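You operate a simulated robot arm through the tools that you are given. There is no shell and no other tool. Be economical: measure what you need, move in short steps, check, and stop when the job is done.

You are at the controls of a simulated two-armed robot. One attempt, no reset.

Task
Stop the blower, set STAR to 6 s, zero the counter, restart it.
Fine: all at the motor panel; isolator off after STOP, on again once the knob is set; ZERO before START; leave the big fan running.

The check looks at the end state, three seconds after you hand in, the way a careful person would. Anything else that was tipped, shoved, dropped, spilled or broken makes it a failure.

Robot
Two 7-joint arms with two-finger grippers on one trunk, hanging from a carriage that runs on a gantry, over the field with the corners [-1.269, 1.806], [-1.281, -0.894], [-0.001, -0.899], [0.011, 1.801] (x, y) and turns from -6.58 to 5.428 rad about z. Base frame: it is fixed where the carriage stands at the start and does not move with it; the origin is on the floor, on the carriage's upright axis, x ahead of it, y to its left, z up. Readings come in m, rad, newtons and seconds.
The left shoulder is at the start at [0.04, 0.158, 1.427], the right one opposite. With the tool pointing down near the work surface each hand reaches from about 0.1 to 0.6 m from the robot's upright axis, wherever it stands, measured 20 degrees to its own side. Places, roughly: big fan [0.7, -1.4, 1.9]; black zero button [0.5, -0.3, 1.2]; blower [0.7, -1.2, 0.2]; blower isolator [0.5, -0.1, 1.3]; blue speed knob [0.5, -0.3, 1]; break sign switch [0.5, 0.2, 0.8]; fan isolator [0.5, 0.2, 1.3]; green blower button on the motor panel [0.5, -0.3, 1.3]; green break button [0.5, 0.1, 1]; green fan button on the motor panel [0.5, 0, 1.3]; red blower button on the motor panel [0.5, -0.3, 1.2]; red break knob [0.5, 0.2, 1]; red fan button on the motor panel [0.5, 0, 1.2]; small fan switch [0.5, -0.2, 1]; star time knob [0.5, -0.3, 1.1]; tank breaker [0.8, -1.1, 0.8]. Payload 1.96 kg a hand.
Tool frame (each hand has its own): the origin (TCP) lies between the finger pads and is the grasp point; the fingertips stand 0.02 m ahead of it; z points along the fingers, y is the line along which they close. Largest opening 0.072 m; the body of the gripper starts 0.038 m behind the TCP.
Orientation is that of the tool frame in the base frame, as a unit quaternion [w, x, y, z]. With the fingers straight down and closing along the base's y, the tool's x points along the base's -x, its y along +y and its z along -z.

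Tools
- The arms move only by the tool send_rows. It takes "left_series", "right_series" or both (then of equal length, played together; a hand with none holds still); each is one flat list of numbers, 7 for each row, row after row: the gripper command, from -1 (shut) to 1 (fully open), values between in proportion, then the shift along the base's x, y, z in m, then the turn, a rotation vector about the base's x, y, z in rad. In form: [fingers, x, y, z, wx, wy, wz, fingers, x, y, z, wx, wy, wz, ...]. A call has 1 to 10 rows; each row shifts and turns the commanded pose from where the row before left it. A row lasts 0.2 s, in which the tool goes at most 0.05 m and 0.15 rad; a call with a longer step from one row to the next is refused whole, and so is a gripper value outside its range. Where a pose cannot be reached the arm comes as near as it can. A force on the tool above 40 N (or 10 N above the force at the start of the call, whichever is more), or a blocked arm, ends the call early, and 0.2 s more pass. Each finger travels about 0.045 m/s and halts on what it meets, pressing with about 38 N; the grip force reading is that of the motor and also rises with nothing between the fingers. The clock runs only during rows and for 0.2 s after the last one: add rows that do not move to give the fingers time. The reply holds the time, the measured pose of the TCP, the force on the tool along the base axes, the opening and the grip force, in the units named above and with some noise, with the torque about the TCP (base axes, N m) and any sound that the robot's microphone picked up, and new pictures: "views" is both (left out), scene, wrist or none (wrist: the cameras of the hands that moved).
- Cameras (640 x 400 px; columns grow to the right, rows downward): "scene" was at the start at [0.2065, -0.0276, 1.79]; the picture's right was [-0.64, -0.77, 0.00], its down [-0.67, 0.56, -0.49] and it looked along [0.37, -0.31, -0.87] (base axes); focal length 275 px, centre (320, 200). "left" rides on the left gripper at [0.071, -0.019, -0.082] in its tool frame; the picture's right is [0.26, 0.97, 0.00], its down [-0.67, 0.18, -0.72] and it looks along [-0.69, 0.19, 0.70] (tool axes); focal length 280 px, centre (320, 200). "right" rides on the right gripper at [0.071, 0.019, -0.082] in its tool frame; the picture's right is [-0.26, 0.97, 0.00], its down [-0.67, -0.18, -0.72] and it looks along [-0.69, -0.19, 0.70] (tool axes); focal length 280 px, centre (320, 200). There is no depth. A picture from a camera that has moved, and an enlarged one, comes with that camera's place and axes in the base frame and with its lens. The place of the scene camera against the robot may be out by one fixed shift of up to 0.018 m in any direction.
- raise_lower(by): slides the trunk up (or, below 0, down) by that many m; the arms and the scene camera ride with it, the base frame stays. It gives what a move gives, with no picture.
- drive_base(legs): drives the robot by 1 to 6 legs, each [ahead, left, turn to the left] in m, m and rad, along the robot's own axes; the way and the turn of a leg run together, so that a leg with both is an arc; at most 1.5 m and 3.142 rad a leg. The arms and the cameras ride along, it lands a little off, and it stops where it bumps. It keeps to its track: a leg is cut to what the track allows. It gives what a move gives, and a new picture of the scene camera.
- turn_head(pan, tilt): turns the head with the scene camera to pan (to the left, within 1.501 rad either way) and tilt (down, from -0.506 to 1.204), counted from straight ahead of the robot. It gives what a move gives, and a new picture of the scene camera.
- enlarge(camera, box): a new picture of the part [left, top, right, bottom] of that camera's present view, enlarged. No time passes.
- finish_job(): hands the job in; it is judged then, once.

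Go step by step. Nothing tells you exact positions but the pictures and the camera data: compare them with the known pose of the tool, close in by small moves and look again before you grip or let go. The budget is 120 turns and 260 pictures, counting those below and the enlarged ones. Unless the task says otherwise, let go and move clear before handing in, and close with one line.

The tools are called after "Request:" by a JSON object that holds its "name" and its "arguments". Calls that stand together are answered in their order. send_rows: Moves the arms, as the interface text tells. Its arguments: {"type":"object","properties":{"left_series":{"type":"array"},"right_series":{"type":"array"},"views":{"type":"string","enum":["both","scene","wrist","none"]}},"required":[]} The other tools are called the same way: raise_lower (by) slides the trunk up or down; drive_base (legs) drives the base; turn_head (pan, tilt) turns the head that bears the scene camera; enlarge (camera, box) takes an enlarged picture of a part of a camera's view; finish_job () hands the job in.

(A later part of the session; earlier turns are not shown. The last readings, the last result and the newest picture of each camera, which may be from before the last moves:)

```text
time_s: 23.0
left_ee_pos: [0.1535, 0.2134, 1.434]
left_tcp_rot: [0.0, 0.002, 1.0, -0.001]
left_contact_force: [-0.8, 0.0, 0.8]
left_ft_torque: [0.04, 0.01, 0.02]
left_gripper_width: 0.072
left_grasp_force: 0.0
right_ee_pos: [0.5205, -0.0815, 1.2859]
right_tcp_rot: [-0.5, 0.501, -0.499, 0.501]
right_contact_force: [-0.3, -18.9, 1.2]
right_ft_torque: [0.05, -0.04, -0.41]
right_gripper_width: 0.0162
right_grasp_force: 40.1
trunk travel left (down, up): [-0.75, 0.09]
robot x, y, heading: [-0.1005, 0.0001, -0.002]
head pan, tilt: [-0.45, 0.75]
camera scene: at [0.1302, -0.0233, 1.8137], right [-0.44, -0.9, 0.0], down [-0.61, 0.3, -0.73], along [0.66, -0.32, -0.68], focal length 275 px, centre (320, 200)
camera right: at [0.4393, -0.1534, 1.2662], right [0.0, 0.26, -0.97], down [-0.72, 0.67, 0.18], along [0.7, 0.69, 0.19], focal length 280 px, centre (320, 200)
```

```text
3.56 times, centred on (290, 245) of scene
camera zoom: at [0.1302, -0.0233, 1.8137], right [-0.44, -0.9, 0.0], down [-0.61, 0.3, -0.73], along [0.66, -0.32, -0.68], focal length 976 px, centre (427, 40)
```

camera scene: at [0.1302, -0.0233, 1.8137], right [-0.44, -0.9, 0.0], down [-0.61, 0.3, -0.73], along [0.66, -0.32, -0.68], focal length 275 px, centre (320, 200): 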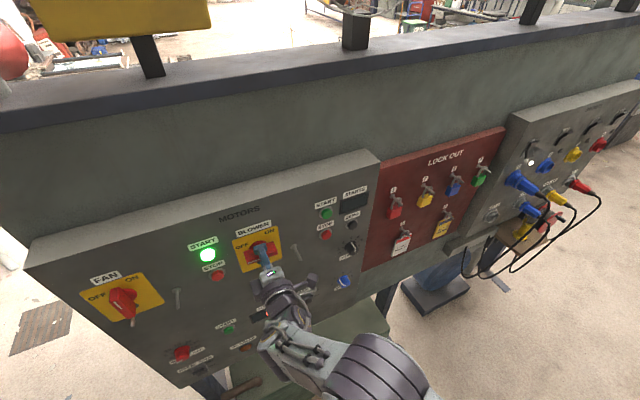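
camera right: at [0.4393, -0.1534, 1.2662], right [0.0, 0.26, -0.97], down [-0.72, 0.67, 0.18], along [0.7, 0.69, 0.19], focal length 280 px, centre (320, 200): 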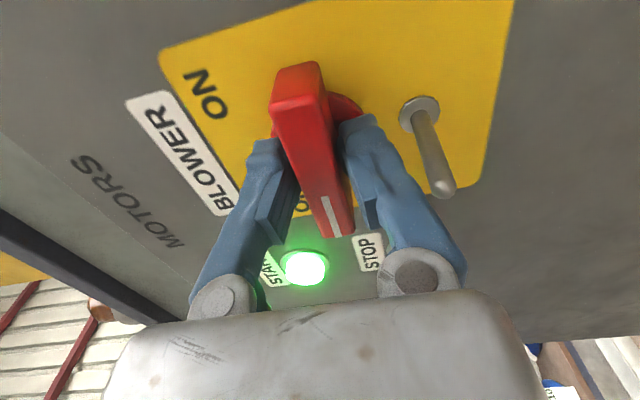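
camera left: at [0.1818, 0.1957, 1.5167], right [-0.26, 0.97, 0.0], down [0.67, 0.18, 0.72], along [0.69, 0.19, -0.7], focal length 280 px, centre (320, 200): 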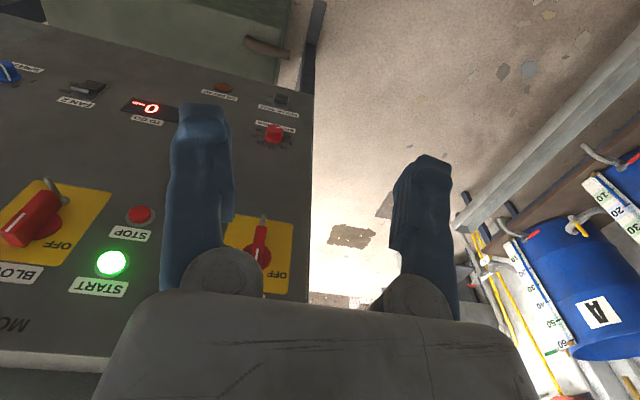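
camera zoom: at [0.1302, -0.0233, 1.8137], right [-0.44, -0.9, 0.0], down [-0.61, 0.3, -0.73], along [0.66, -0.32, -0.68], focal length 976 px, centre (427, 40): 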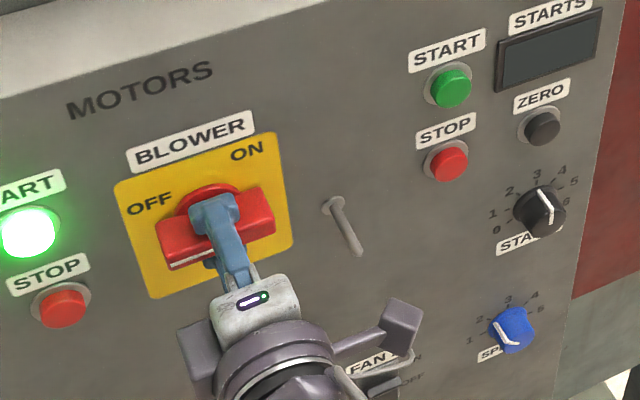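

The handle is horizontal with its tick to OFF. I release with a small opening (clearing the peg), back off, and check.

Request:
{"name": "send_rows", "arguments": {"right_series": [0, 0, 0, 0, 0, 0, 0, 0, 0, 0, 0, 0, 0, 0, 0, -0.03, 0, 0, 0, 0, 0, 0, -0.04, 0, 0, 0, 0, 0, 0, -0.04, 0, 0, 0, 0, 0], "views": "both"}}

Request:
{"name": "enlarge", "arguments": {"camera": "scene", "box": [200, 190, 380, 300]}}

```text
time_s: 24.2
left_ee_pos: [0.1515, 0.2153, 1.4336]
left_tcp_rot: [0.0, 0.001, 1.0, 0.0]
left_contact_force: [0.4, -1.0, 0.2]
left_ft_torque: [0.02, -0.01, -0.01]
left_gripper_width: 0.072
left_grasp_force: 0.0
right_ee_pos: [0.4101, -0.0796, 1.2856]
right_tcp_rot: [0.502, -0.5, 0.5, -0.498]
right_contact_force: [0.2, 0.0, 0.5]
right_ft_torque: [-0.02, -0.01, 0.01]
right_gripper_width: 0.036
right_grasp_force: 0.0
trunk travel left (down, up): [-0.75, 0.09]
robot x, y, heading: [-0.103, -0.0035, -0.0]
head pan, tilt: [-0.45, 0.75]
camera scene: at [0.1301, -0.0224, 1.8135], right [-0.44, -0.9, 0.0], down [-0.61, 0.3, -0.73], along [0.66, -0.32, -0.68], focal length 275 px, centre (320, 200)
camera right: at [0.3285, -0.1507, 1.2658], right [0.0, 0.27, -0.96], down [-0.72, 0.67, 0.19], along [0.7, 0.69, 0.19], focal length 280 px, centre (320, 200)
```

scene: 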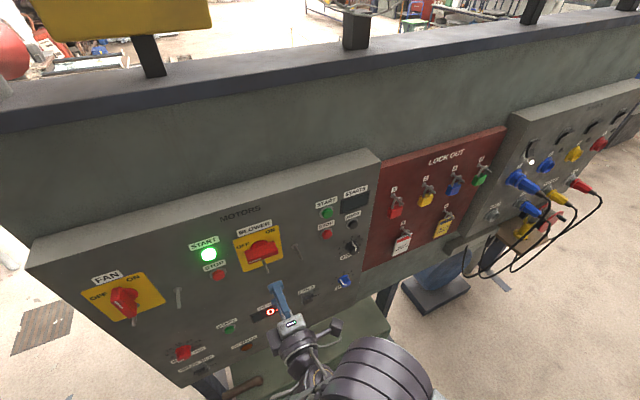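
right: 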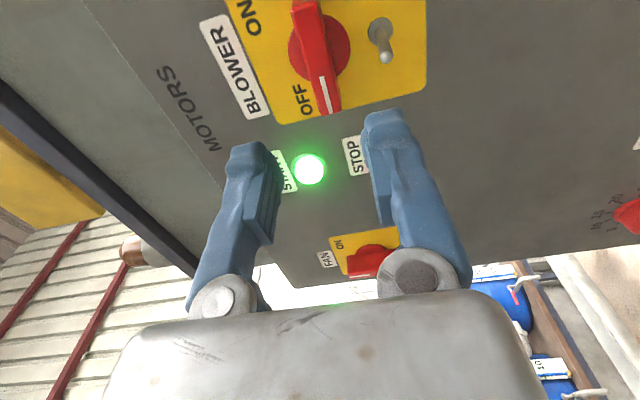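

```text
3.56 times, centred on (290, 245) of scene
camera zoom: at [0.1301, -0.0224, 1.8135], right [-0.44, -0.9, 0.0], down [-0.61, 0.3, -0.73], along [0.66, -0.32, -0.68], focal length 976 px, centre (427, 40)
```

zoom: 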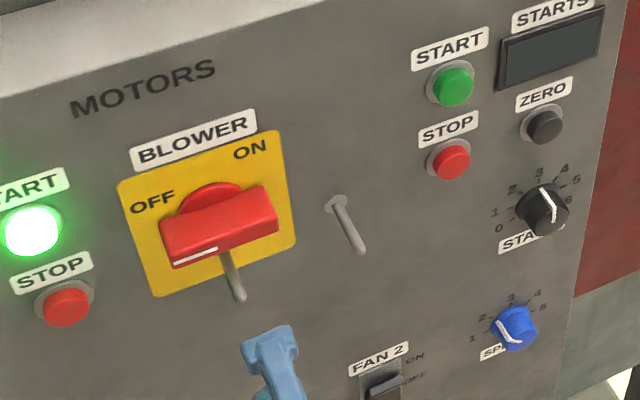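

The isolator is off. I move the hand, keeping its roll, in front of the STAR knob.

Request:
{"name": "send_rows", "arguments": {"right_series": [0, 0, -0.029, -0.015, 0, 0, 0, 0, 0, -0.029, -0.015, 0, 0, 0, 0, 0, -0.029, -0.015, 0, 0, 0, 0, 0, -0.029, -0.015, 0, 0, 0, 0, 0, -0.029, -0.015, 0, 0, 0, 0, 0, -0.029, -0.015, 0, 0, 0, 0, 0, -0.029, -0.015, 0, 0, 0, 0, 0, -0.029, -0.015, 0, 0, 0, 0, 0, -0.029, -0.015, 0, 0, 0], "views": "both"}}

Request:
{"name": "enlarge", "arguments": {"camera": "scene", "box": [310, 200, 400, 290]}}

Request:
{"name": "enlarge", "arguments": {"camera": "right", "box": [200, 0, 440, 160]}}

```text
time_s: 26.2
left_ee_pos: [0.1517, 0.2147, 1.435]
left_tcp_rot: [0.0, 0.001, 1.0, 0.001]
left_contact_force: [-0.5, 0.0, -0.4]
left_ft_torque: [0.01, -0.01, 0.01]
left_gripper_width: 0.0721
left_grasp_force: 0.0
right_ee_pos: [0.4177, -0.3396, 1.157]
right_tcp_rot: [0.502, -0.5, 0.5, -0.499]
right_contact_force: [0.2, -0.5, 0.1]
right_ft_torque: [-0.02, -0.01, 0.0]
right_gripper_width: 0.0362
right_grasp_force: 0.0
right hand out of reach, approached as far as the arm can: row 3, 5
trunk travel left (down, up): [-0.75, 0.09]
robot x, y, heading: [-0.1011, 0.0017, 0.003]
head pan, tilt: [-0.45, 0.75]
camera scene: at [0.1301, -0.0224, 1.8135], right [-0.44, -0.9, 0.0], down [-0.61, 0.3, -0.73], along [0.66, -0.32, -0.68], focal length 275 px, centre (320, 200)
camera right: at [0.336, -0.4107, 1.1372], right [0.0, 0.27, -0.96], down [-0.72, 0.67, 0.18], along [0.7, 0.69, 0.19], focal length 280 px, centre (320, 200)
```

scene: 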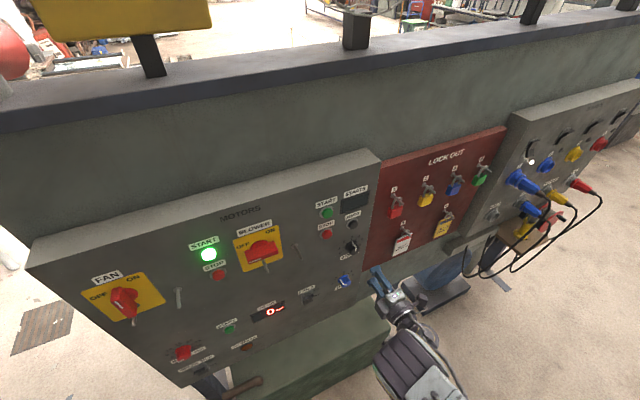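
right: 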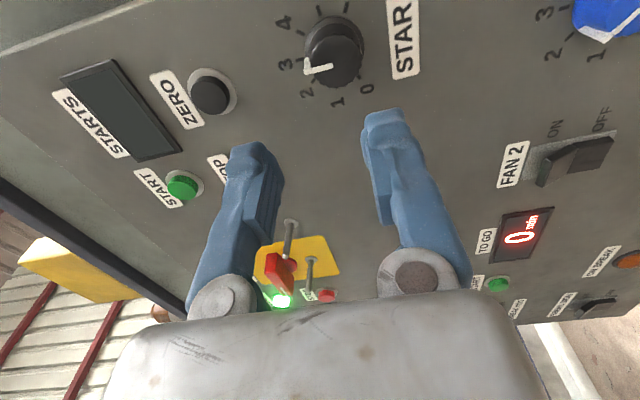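

```text
4.44 times, centred on (355, 245) of scene
camera zoom: at [0.1301, -0.0224, 1.8135], right [-0.44, -0.9, 0.0], down [-0.61, 0.3, -0.73], along [0.66, -0.32, -0.68], focal length 1221 px, centre (164, 0)
```

zoom: 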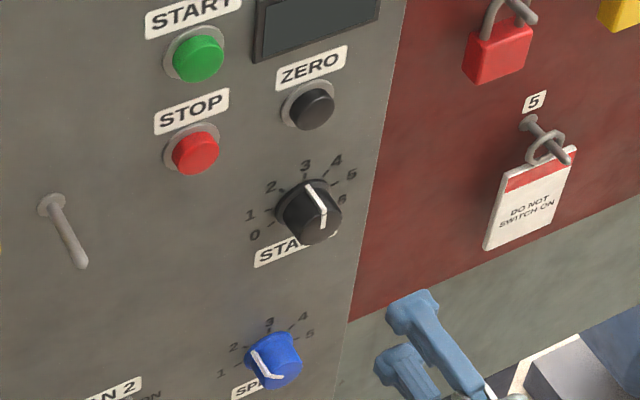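

```text
2.50 times, centred on (320, 80) of right
camera zoom: at [0.336, -0.4107, 1.1372], right [0.0, 0.27, -0.96], down [-0.72, 0.67, 0.18], along [0.7, 0.69, 0.19], focal length 701 px, centre (320, 500)
```

zoom: 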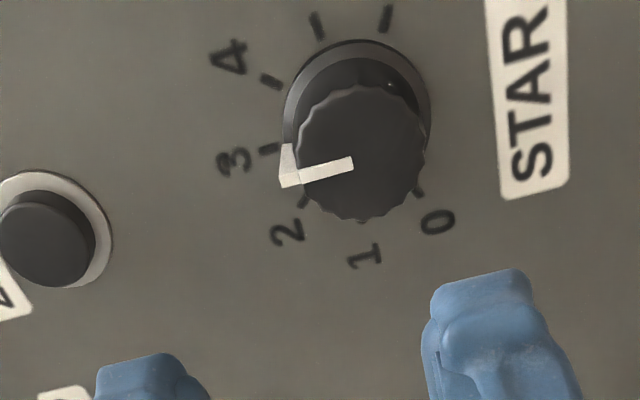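

The knob points near 3. From the tick marks its centre is y≈-0.340, z≈1.146, 40° per second, so 6 needs +120° clockwise. I test the roll range in free air in the positive direction.

Request:
{"name": "send_rows", "arguments": {"right_series": [1, 0, 0, 0, 0.15, 0, 0, 1, 0, 0, 0, 0.15, 0, 0, 1, 0, 0, 0, 0.15, 0, 0, 1, 0, 0, 0, 0.15, 0, 0, 1, 0, 0, 0, 0.15, 0, 0, 1, 0, 0, 0, 0.15, 0, 0, 1, 0, 0, 0, 0.15, 0, 0, 1, 0, 0, 0, 0.15, 0, 0, 1, 0, 0, 0, 0.15, 0, 0, 1, 0, 0, 0, 0.15, 0, 0], "views": "none"}}

Request:
{"name": "send_rows", "arguments": {"right_series": [1, 0, 0, 0, 0.15, 0, 0, 1, 0, 0, 0, 0.15, 0, 0, 1, 0, 0, 0, 0.15, 0, 0, 1, 0, 0, 0, 0.15, 0, 0, 1, 0, 0, 0, 0.15, 0, 0, 1, 0, 0, 0, 0.15, 0, 0, 1, 0, 0, 0, 0.15, 0, 0], "views": "both"}}

```text
time_s: 28.4
left_ee_pos: [0.1524, 0.2152, 1.4344]
left_tcp_rot: [0.0, 0.0, 1.0, 0.0]
left_contact_force: [0.7, -0.9, 0.3]
left_ft_torque: [-0.01, -0.03, 0.01]
left_gripper_width: 0.072
left_grasp_force: 0.1
right_ee_pos: [0.4163, -0.3388, 1.1555]
right_tcp_rot: [0.707, -0.023, 0.706, -0.023]
right_contact_force: [-0.9, -0.9, 0.1]
right_ft_torque: [0.02, 0.0, 0.0]
right_gripper_width: 0.0721
right_grasp_force: 0.2
trunk travel left (down, up): [-0.75, 0.09]
robot x, y, heading: [-0.0989, 0.0007, 0.001]
head pan, tilt: [-0.45, 0.75]
```

```text
time_s: 30.0
left_ee_pos: [0.1522, 0.2146, 1.4353]
left_tcp_rot: [0.0, 0.001, 1.0, 0.0]
left_contact_force: [0.1, -0.8, 0.3]
left_ft_torque: [0.01, 0.05, 0.0]
left_gripper_width: 0.0718
left_grasp_force: 0.2
right_ee_pos: [0.4171, -0.3386, 1.157]
right_tcp_rot: [0.624, 0.335, 0.623, 0.334]
right_contact_force: [0.9, 0.2, 0.5]
right_ft_torque: [-0.02, 0.01, 0.01]
right_gripper_width: 0.072
right_grasp_force: 0.1
trunk travel left (down, up): [-0.75, 0.09]
robot x, y, heading: [-0.1019, -0.0001, 0.002]
head pan, tilt: [-0.45, 0.75]
camera scene: at [0.1301, -0.0224, 1.8135], right [-0.44, -0.9, 0.0], down [-0.61, 0.3, -0.73], along [0.66, -0.32, -0.68], focal length 275 px, centre (320, 200)
camera right: at [0.3356, -0.2693, 1.1334], right [0.0, 0.32, 0.95], down [-0.72, -0.66, 0.22], along [0.7, -0.68, 0.23], focal length 280 px, centre (320, 200)
```

scene: 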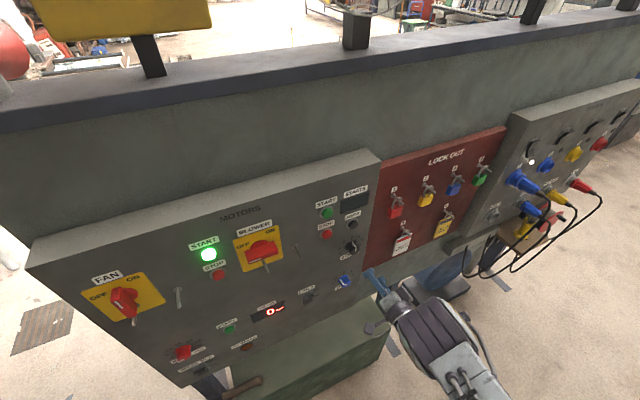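
right: 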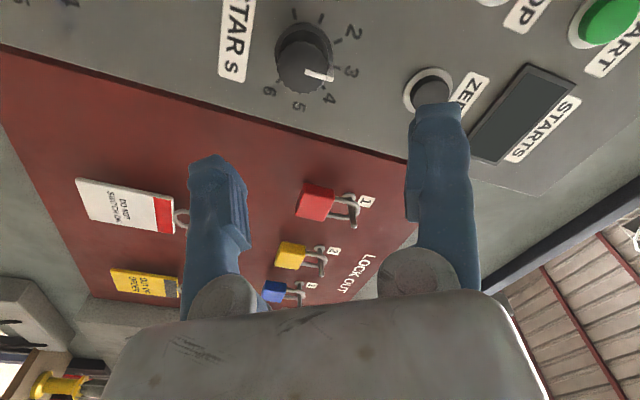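

The wrist reaches +56° to -90°, enough for a single 120° turn from about -63° to +57°. Refined knob front centre: (0.537, -0.341, 1.147). I roll back to the start angle and approach to 4 cm.

Request:
{"name": "send_rows", "arguments": {"right_series": [1, 0, 0, -0.001, -0.15, 0, 0, 1, 0, 0, -0.001, -0.15, 0, 0, 1, 0, 0, -0.001, -0.15, 0, 0, 1, 0, 0, -0.001, -0.15, 0, 0, 1, 0, 0, -0.001, -0.15, 0, 0, 1, 0, 0, -0.001, -0.15, 0, 0, 1, 0, 0, -0.001, -0.15, 0, 0, 1, 0, 0, -0.001, -0.15, 0, 0, 1, 0, -0.001, -0.001, -0.15, 0, 0, 1, 0, -0.001, 0, -0.15, 0, 0], "views": "none"}}

Request:
{"name": "send_rows", "arguments": {"right_series": [1, 0.012, 0, 0, -0.145, 0, 0, 1, 0.012, 0, 0, -0.145, 0, 0, 1, 0.012, 0, 0, -0.145, 0, 0, 1, 0.012, 0, 0, -0.145, 0, 0, 1, 0.012, 0, 0, 0, 0, 0], "views": "both"}}

```text
time_s: 32.2
left_ee_pos: [0.1528, 0.2149, 1.4357]
left_tcp_rot: [0.0, 0.001, 1.0, 0.0]
left_contact_force: [-0.7, 0.7, -0.3]
left_ft_torque: [0.02, -0.02, 0.0]
left_gripper_width: 0.0719
left_grasp_force: 0.1
right_ee_pos: [0.4168, -0.3407, 1.1474]
right_tcp_rot: [0.684, -0.182, 0.682, -0.181]
right_contact_force: [-0.3, -0.2, 0.3]
right_ft_torque: [-0.02, 0.01, -0.02]
right_gripper_width: 0.0719
right_grasp_force: 0.0
trunk travel left (down, up): [-0.75, 0.09]
robot x, y, heading: [-0.1022, -0.0032, -0.005]
head pan, tilt: [-0.45, 0.75]
```

```text
time_s: 33.4
left_ee_pos: [0.1519, 0.2145, 1.4346]
left_tcp_rot: [0.0, 0.001, 1.0, -0.001]
left_contact_force: [0.0, 0.1, 0.3]
left_ft_torque: [0.01, 0.0, 0.01]
left_gripper_width: 0.0721
left_grasp_force: 0.1
right_ee_pos: [0.4762, -0.3403, 1.1467]
right_tcp_rot: [0.604, -0.37, 0.603, -0.368]
right_contact_force: [-0.2, -0.8, 0.4]
right_ft_torque: [0.0, 0.01, 0.02]
right_gripper_width: 0.0718
right_grasp_force: 0.0
trunk travel left (down, up): [-0.75, 0.09]
robot x, y, heading: [-0.0958, -0.0018, -0.002]
head pan, tilt: [-0.45, 0.75]
camera scene: at [0.1301, -0.0224, 1.8135], right [-0.44, -0.9, 0.0], down [-0.61, 0.3, -0.73], along [0.66, -0.32, -0.68], focal length 275 px, centre (320, 200)
camera right: at [0.3955, -0.3953, 1.0984], right [0.0, 0.67, -0.74], down [-0.72, 0.52, 0.47], along [0.7, 0.53, 0.48], focal length 280 px, centre (320, 200)
```

scene: 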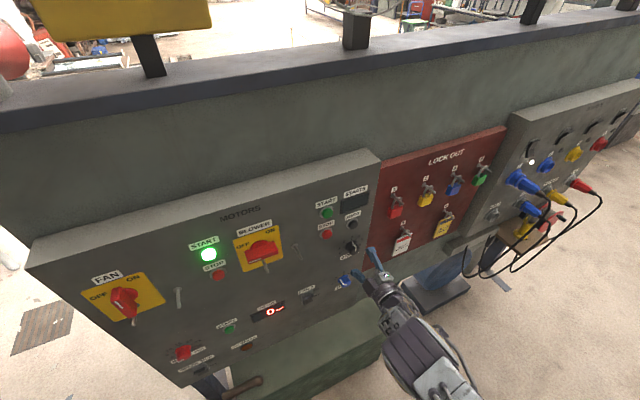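
right: 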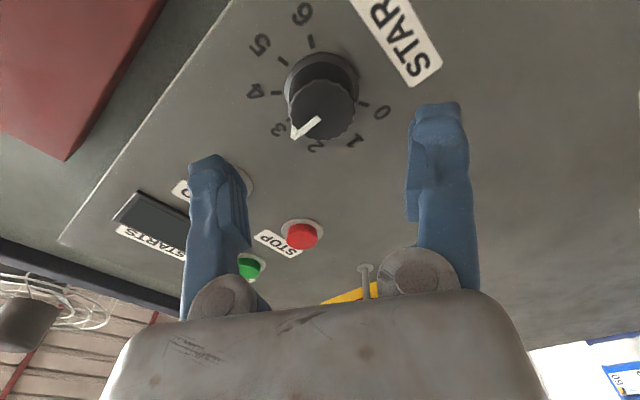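

Roll is -63° and the knob is centred. I narrow the opening to about 5 cm, advance to x≈0.529, and close.

Request:
{"name": "send_rows", "arguments": {"right_series": [0.45, 0.018, 0, 0, 0, 0, 0, 0.45, 0.018, 0, 0, 0, 0, 0, 0.45, 0.01, 0, 0, 0, 0, 0, 0.45, 0.007, 0, 0, 0, 0, 0, -1, 0, 0, 0, 0, 0, 0, -1, 0, 0, 0, 0, 0, 0, -1, 0, 0, 0, 0, 0, 0], "views": "both"}}

```text
time_s: 35.0
left_ee_pos: [0.1526, 0.2153, 1.4344]
left_tcp_rot: [0.001, 0.0, 1.0, 0.0]
left_contact_force: [0.3, -0.3, 0.5]
left_ft_torque: [-0.01, -0.01, 0.02]
left_gripper_width: 0.0721
left_grasp_force: 0.1
right_ee_pos: [0.5294, -0.3389, 1.1457]
right_tcp_rot: [0.604, -0.369, 0.603, -0.368]
right_contact_force: [7.6, 1.1, -10.9]
right_ft_torque: [-0.02, 0.11, 0.18]
right_gripper_width: 0.0345
right_grasp_force: 39.7
trunk travel left (down, up): [-0.75, 0.09]
robot x, y, heading: [-0.1044, 0.0007, 0.0]
head pan, tilt: [-0.45, 0.75]
camera scene: at [0.1303, -0.022, 1.8133], right [-0.44, -0.9, 0.0], down [-0.61, 0.3, -0.73], along [0.66, -0.32, -0.68], focal length 275 px, centre (320, 200)
camera right: at [0.4485, -0.3945, 1.0969], right [0.0, 0.67, -0.74], down [-0.72, 0.52, 0.47], along [0.7, 0.53, 0.48], focal length 280 px, centre (320, 200)
```

scene: 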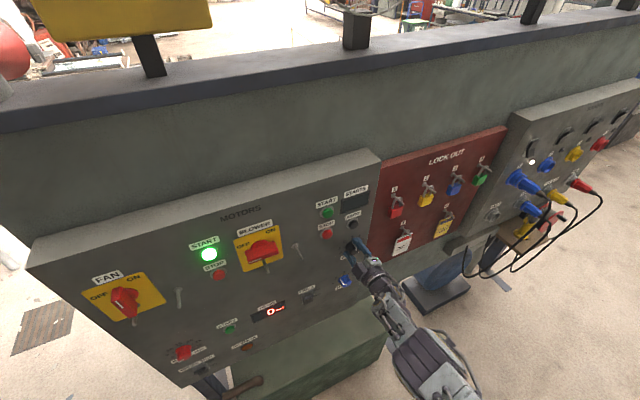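
right: 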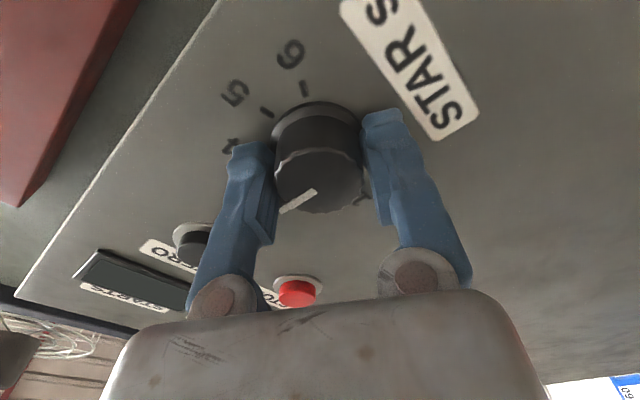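

Gripped at 34.5 mm, knob diameter as expected. I turn clockwise about 60° first.

Request:
{"name": "send_rows", "arguments": {"right_series": [-1, 0, 0, 0, 0.1, 0, 0, -1, 0, 0, 0, 0.15, 0, 0, -1, 0, 0, 0, 0.15, 0, 0, -1, 0, 0, 0, 0.15, 0, 0, -1, 0, 0, 0, 0.15, 0, 0, -1, 0, 0, 0, 0.15, 0, 0, -1, 0, 0, 0, 0.15, 0, 0], "views": "wrist"}}

```text
time_s: 36.6
left_ee_pos: [0.1523, 0.2137, 1.4348]
left_tcp_rot: [0.0, 0.001, 1.0, -0.001]
left_contact_force: [-0.1, -0.2, -0.4]
left_ft_torque: [0.02, 0.0, 0.02]
left_gripper_width: 0.0719
left_grasp_force: 0.0
right_ee_pos: [0.5297, -0.3414, 1.1471]
right_tcp_rot: [0.707, -0.035, 0.706, -0.035]
right_contact_force: [13.4, -6.0, -16.9]
right_ft_torque: [-0.02, -0.08, -0.14]
right_gripper_width: 0.0344
right_grasp_force: 39.5
trunk travel left (down, up): [-0.75, 0.09]
robot x, y, heading: [-0.098, -0.0002, 0.0]
head pan, tilt: [-0.45, 0.75]
camera right: at [0.4486, -0.3291, 1.0749], right [0.0, 0.99, 0.17], down [-0.72, -0.12, 0.69], along [0.7, -0.12, 0.71], focal length 280 px, centre (320, 200)
```

right: 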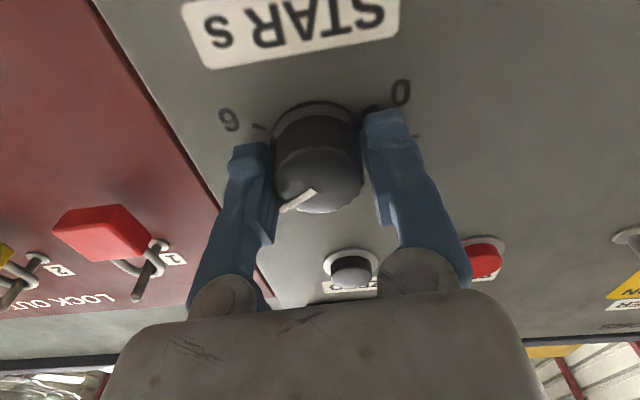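

The knob is following. I continue about 60° more.

Request:
{"name": "send_rows", "arguments": {"right_series": [-1, 0, 0, 0, 0.15, 0, 0, -1, 0, 0, 0, 0.15, 0, 0, -1, 0, 0, 0, 0.15, 0, 0, -1, 0, 0, 0, 0.15, 0, 0, -1, 0, 0, 0, 0.15, 0, 0, -1, 0, 0, 0, 0.15, 0, 0, -1, 0, 0, 0, 0.15, 0, 0], "views": "both"}}

Request:
{"name": "enlarge", "arguments": {"camera": "right", "box": [220, 40, 420, 240]}}

Request:
{"name": "enlarge", "arguments": {"camera": "scene", "box": [310, 200, 400, 290]}}

```text
time_s: 37.9
left_ee_pos: [0.1539, 0.2138, 1.4348]
left_tcp_rot: [0.0, 0.001, 1.0, 0.0]
left_contact_force: [0.8, 0.0, 0.0]
left_ft_torque: [0.0, -0.01, -0.02]
left_gripper_width: 0.072
left_grasp_force: 0.0
right_ee_pos: [0.5285, -0.344, 1.1464]
right_tcp_rot: [0.66, 0.255, 0.66, 0.252]
right_contact_force: [7.8, -4.6, -7.2]
right_ft_torque: [-0.02, -0.08, -0.46]
right_gripper_width: 0.0346
right_grasp_force: 39.8
trunk travel left (down, up): [-0.75, 0.09]
robot x, y, heading: [-0.1017, 0.0003, -0.005]
head pan, tilt: [-0.45, 0.75]
stopped in row 6 (right hand): the force on the tool passed its limit at 42 N (the readings are from after the stop); the commanded pose is now the measured one
camera scene: at [0.1306, -0.0228, 1.8141], right [-0.44, -0.9, 0.0], down [-0.61, 0.3, -0.73], along [0.66, -0.32, -0.68], focal length 275 px, centre (320, 200)
camera right: at [0.4485, -0.281, 1.1075], right [0.01, 0.54, 0.84], down [-0.72, -0.58, 0.38], along [0.7, -0.6, 0.39], focal length 280 px, centre (320, 200)
```

scene: 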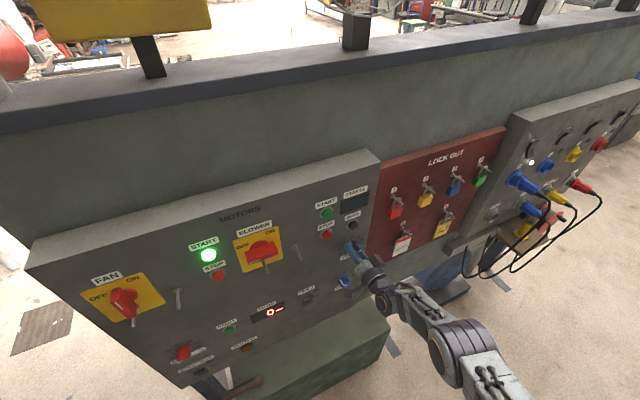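
right: 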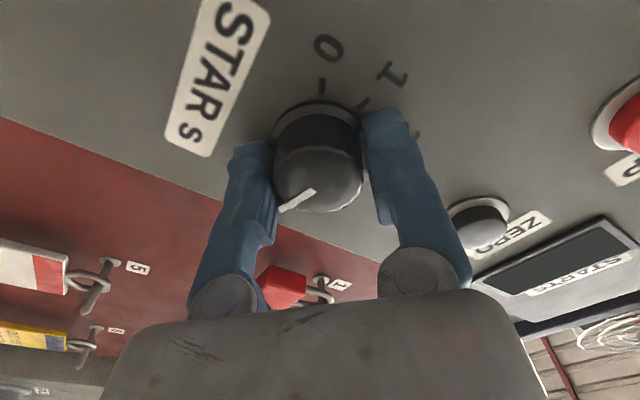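

```text
2.00 times, centred on (320, 140) of right
camera zoom: at [0.4485, -0.281, 1.1075], right [0.01, 0.54, 0.84], down [-0.72, -0.58, 0.38], along [0.7, -0.6, 0.39], focal length 561 px, centre (320, 320)
```

zoom: 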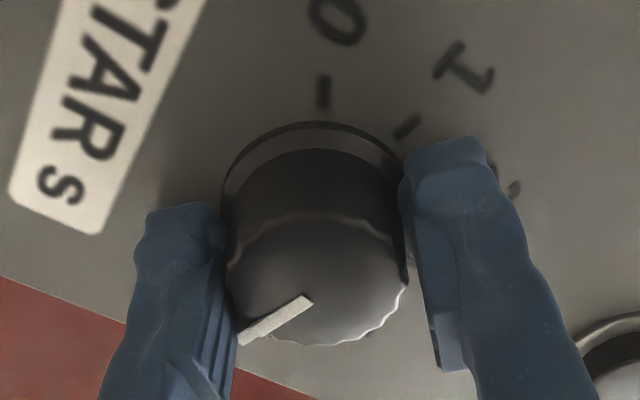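

```text
4.44 times, centred on (355, 245) of scene
camera zoom: at [0.1306, -0.0228, 1.8141], right [-0.44, -0.9, 0.0], down [-0.61, 0.3, -0.73], along [0.66, -0.32, -0.68], focal length 1221 px, centre (164, 0)
```

zoom: 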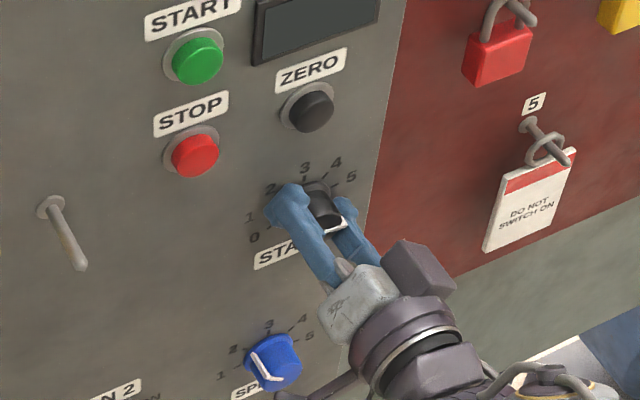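

The force limit stopped the turn at about 105°, the hand having drifted off-centre. I open, re-centre, and check the pointer.

Request:
{"name": "send_rows", "arguments": {"right_series": [0.5, 0, 0, 0, 0, 0, 0, 0.5, 0, 0, 0, 0, 0, 0, 0.5, -0.03, 0.0015, 0, 0, 0, 0, 0.5, -0.03, 0.0015, 0.0005, 0, 0, 0], "views": "both"}}

Request:
{"name": "enlarge", "arguments": {"camera": "right", "box": [220, 0, 420, 200]}}

Request:
{"name": "enlarge", "arguments": {"camera": "scene", "box": [310, 200, 400, 290]}}

```text
time_s: 38.9
left_ee_pos: [0.152, 0.2151, 1.4349]
left_tcp_rot: [0.0, 0.001, 1.0, 0.0]
left_contact_force: [0.6, -0.3, -0.4]
left_ft_torque: [0.0, 0.0, 0.02]
left_gripper_width: 0.0716
left_grasp_force: 0.0
right_ee_pos: [0.4674, -0.3393, 1.1472]
right_tcp_rot: [0.66, 0.255, 0.66, 0.251]
right_contact_force: [-1.0, -0.5, -0.3]
right_ft_torque: [0.0, -0.02, 0.02]
right_gripper_width: 0.0539
right_grasp_force: 0.0
trunk travel left (down, up): [-0.75, 0.09]
robot x, y, heading: [-0.1008, 0.0029, -0.0]
head pan, tilt: [-0.45, 0.75]
camera scene: at [0.1302, -0.0225, 1.8135], right [-0.44, -0.9, 0.0], down [-0.61, 0.3, -0.73], along [0.66, -0.32, -0.68], focal length 275 px, centre (320, 200)
camera right: at [0.3873, -0.2773, 1.1082], right [0.0, 0.54, 0.84], down [-0.72, -0.58, 0.38], along [0.7, -0.6, 0.39], focal length 280 px, centre (320, 200)
```

scene: 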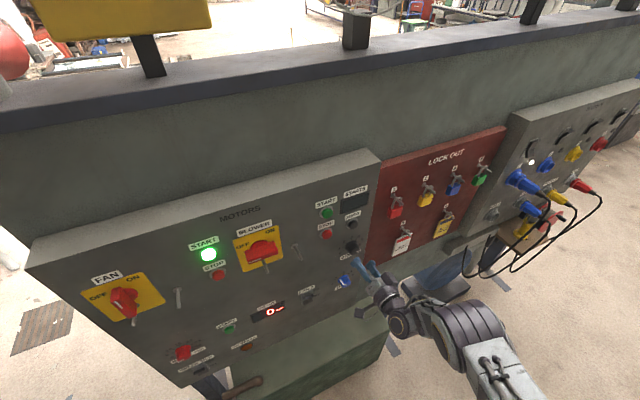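
right: 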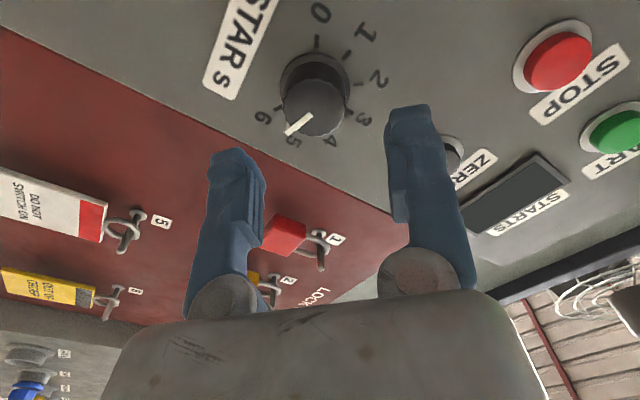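

```text
2.00 times, centred on (320, 100) of right
camera zoom: at [0.3873, -0.2773, 1.1082], right [0.0, 0.54, 0.84], down [-0.72, -0.58, 0.38], along [0.7, -0.6, 0.39], focal length 561 px, centre (320, 400)
```

zoom: 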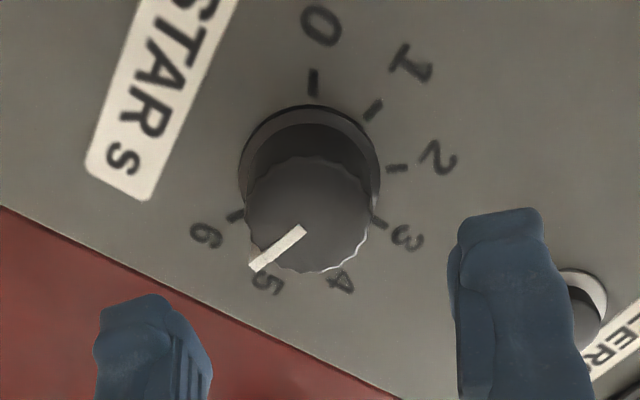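

```text
4.44 times, centred on (355, 245) of scene
camera zoom: at [0.1302, -0.0225, 1.8135], right [-0.44, -0.9, 0.0], down [-0.61, 0.3, -0.73], along [0.66, -0.32, -0.68], focal length 1221 px, centre (164, 0)
```

zoom: 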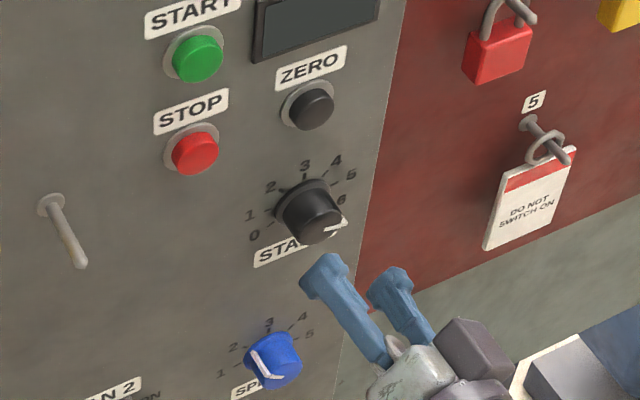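

The pointer sits near 105° (about 5.6 s), so 15° remains. I regrip centred and turn that much.

Request:
{"name": "send_rows", "arguments": {"right_series": [0.45, 0.03, -0.0015, 0, 0, 0, 0, 0.45, 0.03, 0, 0, 0, 0, 0, -1, 0, 0, 0, 0, 0, 0, -1, 0, 0, 0, 0, 0, 0, -1, 0, 0, 0, 0, 0, 0, -1, 0, 0, 0, 0.09, 0, 0, -1, 0, 0, 0, 0.09, 0, 0, -1, 0, 0, 0, 0.09, 0, 0], "views": "wrist"}}

Request:
{"name": "enlarge", "arguments": {"camera": "right", "box": [220, 40, 420, 240]}}

```text
time_s: 40.7
left_ee_pos: [0.152, 0.2138, 1.4334]
left_tcp_rot: [0.0, 0.002, 1.0, -0.001]
left_contact_force: [0.2, 0.1, 0.0]
left_ft_torque: [-0.01, 0.05, -0.01]
left_gripper_width: 0.072
left_grasp_force: 0.0
right_ee_pos: [0.5286, -0.343, 1.1457]
right_tcp_rot: [0.619, 0.343, 0.621, 0.336]
right_contact_force: [14.9, -16.6, -26.8]
right_ft_torque: [-0.57, 0.16, -0.06]
right_gripper_width: 0.0346
right_grasp_force: 40.1
trunk travel left (down, up): [-0.75, 0.09]
robot x, y, heading: [-0.1019, 0.0018, -0.005]
head pan, tilt: [-0.45, 0.75]
camera right: at [0.4473, -0.2722, 1.1247], right [0.01, 0.3, 0.95], down [-0.72, -0.66, 0.21], along [0.7, -0.69, 0.21], focal length 280 px, centre (320, 200)
```

right: 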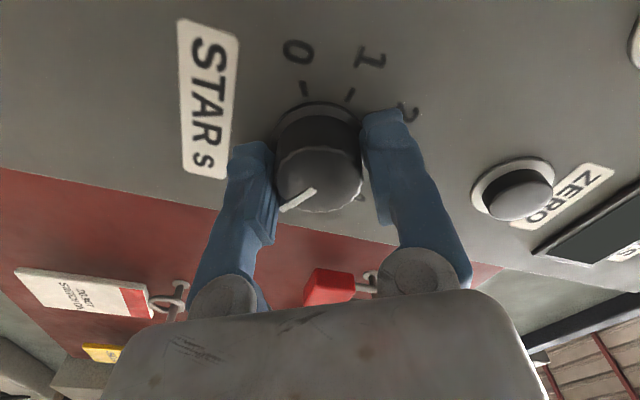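

```text
2.00 times, centred on (320, 140) of right
camera zoom: at [0.4473, -0.2722, 1.1247], right [0.01, 0.3, 0.95], down [-0.72, -0.66, 0.21], along [0.7, -0.69, 0.21], focal length 561 px, centre (320, 320)
```

zoom: 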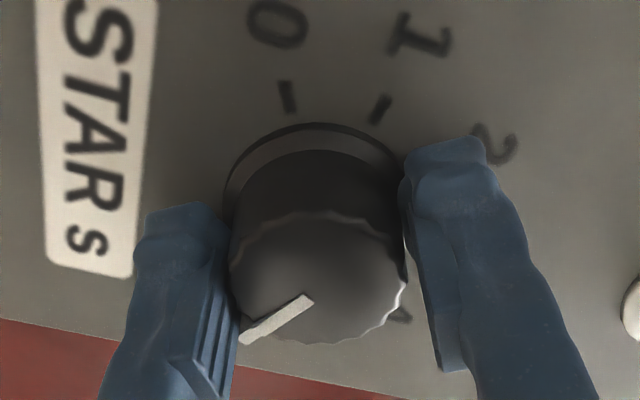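

It turned to the expected angle, with a torque suggesting the end stop. I release, back off and check the pointer.

Request:
{"name": "send_rows", "arguments": {"right_series": [0.5, 0, 0, 0, 0, 0, 0, 0.5, 0, 0, 0, 0, 0, 0, 0.5, -0.03, 0, 0, 0, 0, 0, 0.5, -0.04, 0, 0, 0, 0, 0, 0.5, -0.04, 0, 0, 0, 0, 0], "views": "both"}}

Request:
{"name": "enlarge", "arguments": {"camera": "right", "box": [220, 0, 420, 160]}}

Request:
{"name": "enlarge", "arguments": {"camera": "scene", "box": [310, 200, 400, 290]}}

```text
time_s: 41.9
left_ee_pos: [0.1517, 0.215, 1.4348]
left_tcp_rot: [0.0, 0.001, 1.0, 0.0]
left_contact_force: [-0.2, 1.1, 0.5]
left_ft_torque: [0.04, 0.01, -0.02]
left_gripper_width: 0.0719
left_grasp_force: 0.1
right_ee_pos: [0.4191, -0.3407, 1.1468]
right_tcp_rot: [0.62, 0.342, 0.62, 0.338]
right_contact_force: [0.0, 0.7, -0.6]
right_ft_torque: [0.0, 0.0, 0.01]
right_gripper_width: 0.0541
right_grasp_force: 0.1
trunk travel left (down, up): [-0.75, 0.09]
robot x, y, heading: [-0.0988, 0.0017, 0.0]
head pan, tilt: [-0.45, 0.75]
camera scene: at [0.1302, -0.0225, 1.8135], right [-0.44, -0.9, 0.0], down [-0.61, 0.3, -0.73], along [0.66, -0.32, -0.68], focal length 275 px, centre (320, 200)
camera right: at [0.3378, -0.2704, 1.1249], right [0.0, 0.3, 0.95], down [-0.72, -0.66, 0.21], along [0.7, -0.69, 0.21], focal length 280 px, centre (320, 200)
```

scene: 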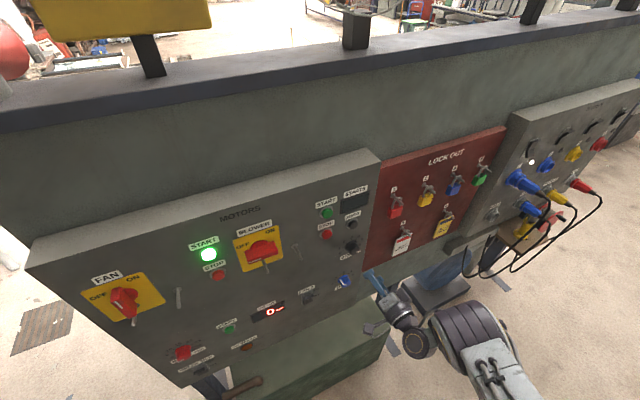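
right: 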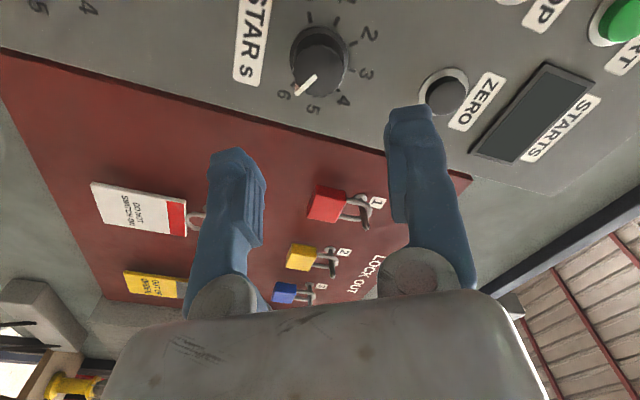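

```text
2.50 times, centred on (320, 80) of right
camera zoom: at [0.3378, -0.2704, 1.1249], right [0.0, 0.3, 0.95], down [-0.72, -0.66, 0.21], along [0.7, -0.69, 0.21], focal length 701 px, centre (320, 500)
```

zoom: 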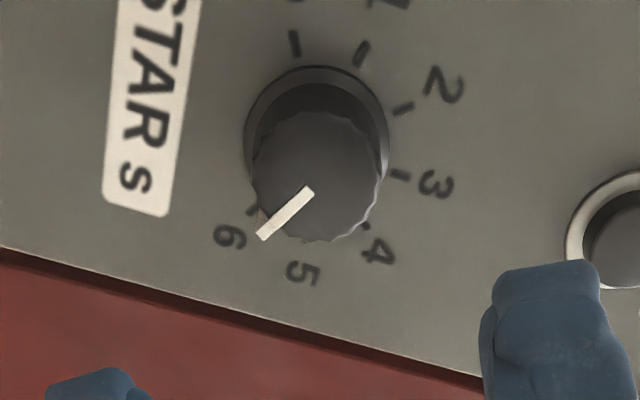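

```text
4.44 times, centred on (355, 245) of scene
camera zoom: at [0.1302, -0.0225, 1.8135], right [-0.44, -0.9, 0.0], down [-0.61, 0.3, -0.73], along [0.66, -0.32, -0.68], focal length 1221 px, centre (164, 0)
```

zoom: 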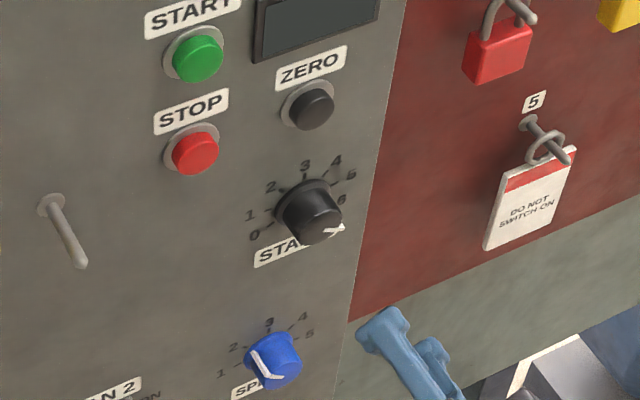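

The pointer lines up with 6 within about 2°. Now back to the isolator: I roll to -90° while moving in front of it.

Request:
{"name": "send_rows", "arguments": {"right_series": [0.3, 0, 0.013, 0.01, -0.144, 0, 0, 0.3, 0, 0.013, 0.01, -0.144, 0, 0, 0.3, 0, 0.013, 0.01, -0.144, 0, 0, 0.3, 0, 0.013, 0.01, -0.144, 0, 0, 0.3, 0, 0.013, 0.01, -0.144, 0, 0, 0.3, 0, 0.013, 0.01, -0.144, 0, 0, 0.3, 0, 0.013, 0.01, -0.144, 0, 0, 0.3, 0, 0.013, 0.01, -0.144, 0, 0, 0.3, 0, 0.013, 0.01, -0.144, 0, 0, 0.3, 0, 0.013, 0.01, -0.144, 0, 0], "views": "none"}}

Request:
{"name": "send_rows", "arguments": {"right_series": [0.3, 0, 0.016, 0.005, -0.144, 0, 0, 0.3, 0, 0.016, 0.005, -0.144, 0, 0, 0.3, 0, 0.016, 0.005, -0.144, 0, 0, 0.3, 0, 0.016, 0.005, -0.144, 0, 0, 0.3, 0, 0.016, 0.005, -0.144, 0, 0, 0.3, 0, 0.016, 0.005, -0.144, 0, 0, 0.3, 0, 0.016, 0.005, -0.144, 0, 0, 0, 0, 0.016, 0.004, -0.132, 0, 0], "views": "both"}}

```text
time_s: 44.1
left_ee_pos: [0.1533, 0.214, 1.4337]
left_tcp_rot: [0.0, 0.001, 1.0, -0.001]
left_contact_force: [0.4, 0.5, 0.1]
left_ft_torque: [0.0, -0.01, -0.02]
left_gripper_width: 0.0719
left_grasp_force: 0.0
right_ee_pos: [0.4201, -0.2108, 1.2477]
right_tcp_rot: [0.691, -0.152, 0.689, -0.155]
right_contact_force: [-0.6, 0.7, -0.3]
right_ft_torque: [0.05, 0.02, -0.03]
right_gripper_width: 0.0468
right_grasp_force: 0.1
trunk travel left (down, up): [-0.75, 0.09]
robot x, y, heading: [-0.1019, -0.0003, -0.002]
head pan, tilt: [-0.45, 0.75]
```

```text
time_s: 45.9
left_ee_pos: [0.1521, 0.2144, 1.4345]
left_tcp_rot: [-0.001, 0.002, 1.0, 0.0]
left_contact_force: [1.0, -0.1, -0.2]
left_ft_torque: [0.02, -0.02, 0.03]
left_gripper_width: 0.0724
left_grasp_force: 0.1
right_ee_pos: [0.4189, -0.0821, 1.2863]
right_tcp_rot: [-0.5, 0.501, -0.497, 0.502]
right_contact_force: [-0.3, 0.3, 0.2]
right_ft_torque: [0.02, 0.0, -0.01]
right_gripper_width: 0.0359
right_grasp_force: 0.0
trunk travel left (down, up): [-0.75, 0.09]
robot x, y, heading: [-0.1031, 0.0029, -0.003]
head pan, tilt: [-0.45, 0.75]
camera scene: at [0.1302, -0.0225, 1.8135], right [-0.44, -0.9, 0.0], down [-0.61, 0.3, -0.73], along [0.66, -0.32, -0.68], focal length 275 px, centre (320, 200)
camera right: at [0.3377, -0.1536, 1.2678], right [0.0, 0.25, -0.97], down [-0.72, 0.67, 0.18], along [0.7, 0.69, 0.18], focal length 280 px, centre (320, 200)
```

scene: 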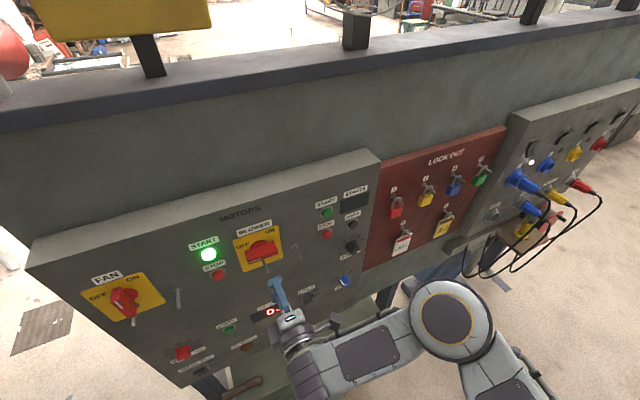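
right: 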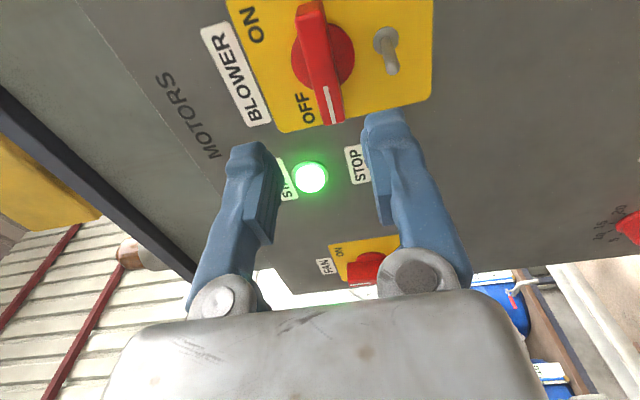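

Same pose as when I released it. I advance 10 cm and grip.

Request:
{"name": "send_rows", "arguments": {"right_series": [0, 0.03, 0, -0.001, 0, 0, 0, 0, 0.03, 0, 0, 0, 0, 0, 0, 0.02, 0, 0, 0, 0, 0, 0, 0.014, 0, 0, 0, 0, 0, 0, 0.008, 0, 0, 0, 0, 0, -1, 0, 0, 0, 0, 0, 0, -1, 0, 0, 0, 0, 0, 0, -1, 0, 0, 0, 0, 0, 0], "views": "wrist"}}

```text
time_s: 47.7
left_ee_pos: [0.1522, 0.2154, 1.4343]
left_tcp_rot: [-0.001, 0.001, 1.0, 0.0]
left_contact_force: [-0.8, 0.3, -0.2]
left_ft_torque: [-0.04, 0.03, 0.02]
left_gripper_width: 0.0718
left_grasp_force: 0.2
right_ee_pos: [0.5216, -0.0801, 1.2859]
right_tcp_rot: [-0.501, 0.5, -0.497, 0.502]
right_contact_force: [3.2, 1.2, -3.3]
right_ft_torque: [0.02, 0.02, 0.16]
right_gripper_width: 0.0167
right_grasp_force: 39.7
trunk travel left (down, up): [-0.75, 0.09]
robot x, y, heading: [-0.0951, 0.0024, -0.006]
head pan, tilt: [-0.45, 0.75]
camera right: at [0.4403, -0.1528, 1.2662], right [0.0, 0.26, -0.97], down [-0.72, 0.67, 0.18], along [0.7, 0.69, 0.19], focal length 280 px, centre (320, 200)
```

right: 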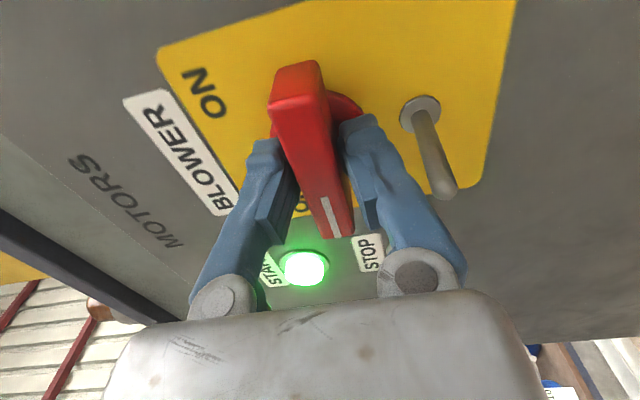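

Gripped. I turn it clockwise 90° back to ON.

Request:
{"name": "send_rows", "arguments": {"right_series": [-1, 0, 0, 0, 0.15, 0, 0, -1, 0, 0, 0, 0.15, 0, 0, -1, 0, 0, 0, 0.15, 0, 0, -1, 0, 0, 0, 0.15, 0, 0, -1, 0, 0, 0, 0.15, 0, 0, -1, 0, 0, 0, 0.15, 0, 0, -1, 0, 0, 0, 0.15, 0, 0, -1, 0, 0, 0, 0.15, 0, 0, -1, 0, 0, 0, 0.15, 0, 0, -1, 0, 0, 0, 0.15, 0, 0], "views": "both"}}

```text
time_s: 49.9
left_ee_pos: [0.1535, 0.2143, 1.4341]
left_tcp_rot: [0.0, 0.0, 1.0, 0.002]
left_contact_force: [-0.2, -0.3, -0.3]
left_ft_torque: [0.03, 0.04, 0.01]
left_gripper_width: 0.072
left_grasp_force: 0.1
right_ee_pos: [0.5213, -0.0814, 1.2848]
right_tcp_rot: [0.707, -0.024, 0.706, -0.027]
right_contact_force: [7.7, 7.0, -4.6]
right_ft_torque: [-0.05, -0.34, 0.09]
right_gripper_width: 0.0164
right_grasp_force: 39.6
trunk travel left (down, up): [-0.75, 0.09]
robot x, y, heading: [-0.1039, 0.0004, -0.003]
head pan, tilt: [-0.45, 0.75]
camera scene: at [0.1305, -0.0221, 1.8136], right [-0.44, -0.9, 0.0], down [-0.61, 0.3, -0.73], along [0.66, -0.32, -0.68], focal length 275 px, centre (320, 200)
camera right: at [0.4403, -0.0674, 1.2132], right [0.0, 0.98, 0.19], down [-0.72, -0.13, 0.68], along [0.7, -0.14, 0.7], focal length 280 px, centre (320, 200)
```

scene: 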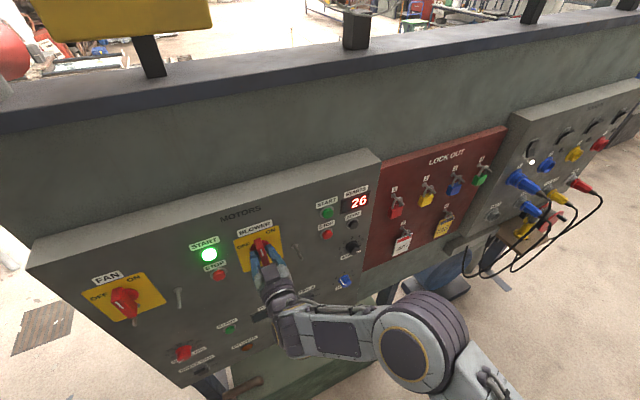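
right: 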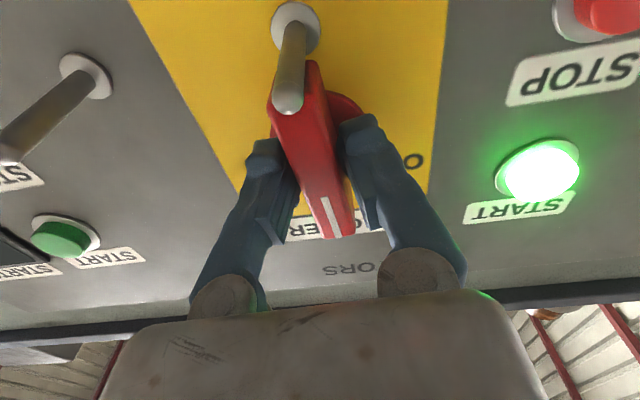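

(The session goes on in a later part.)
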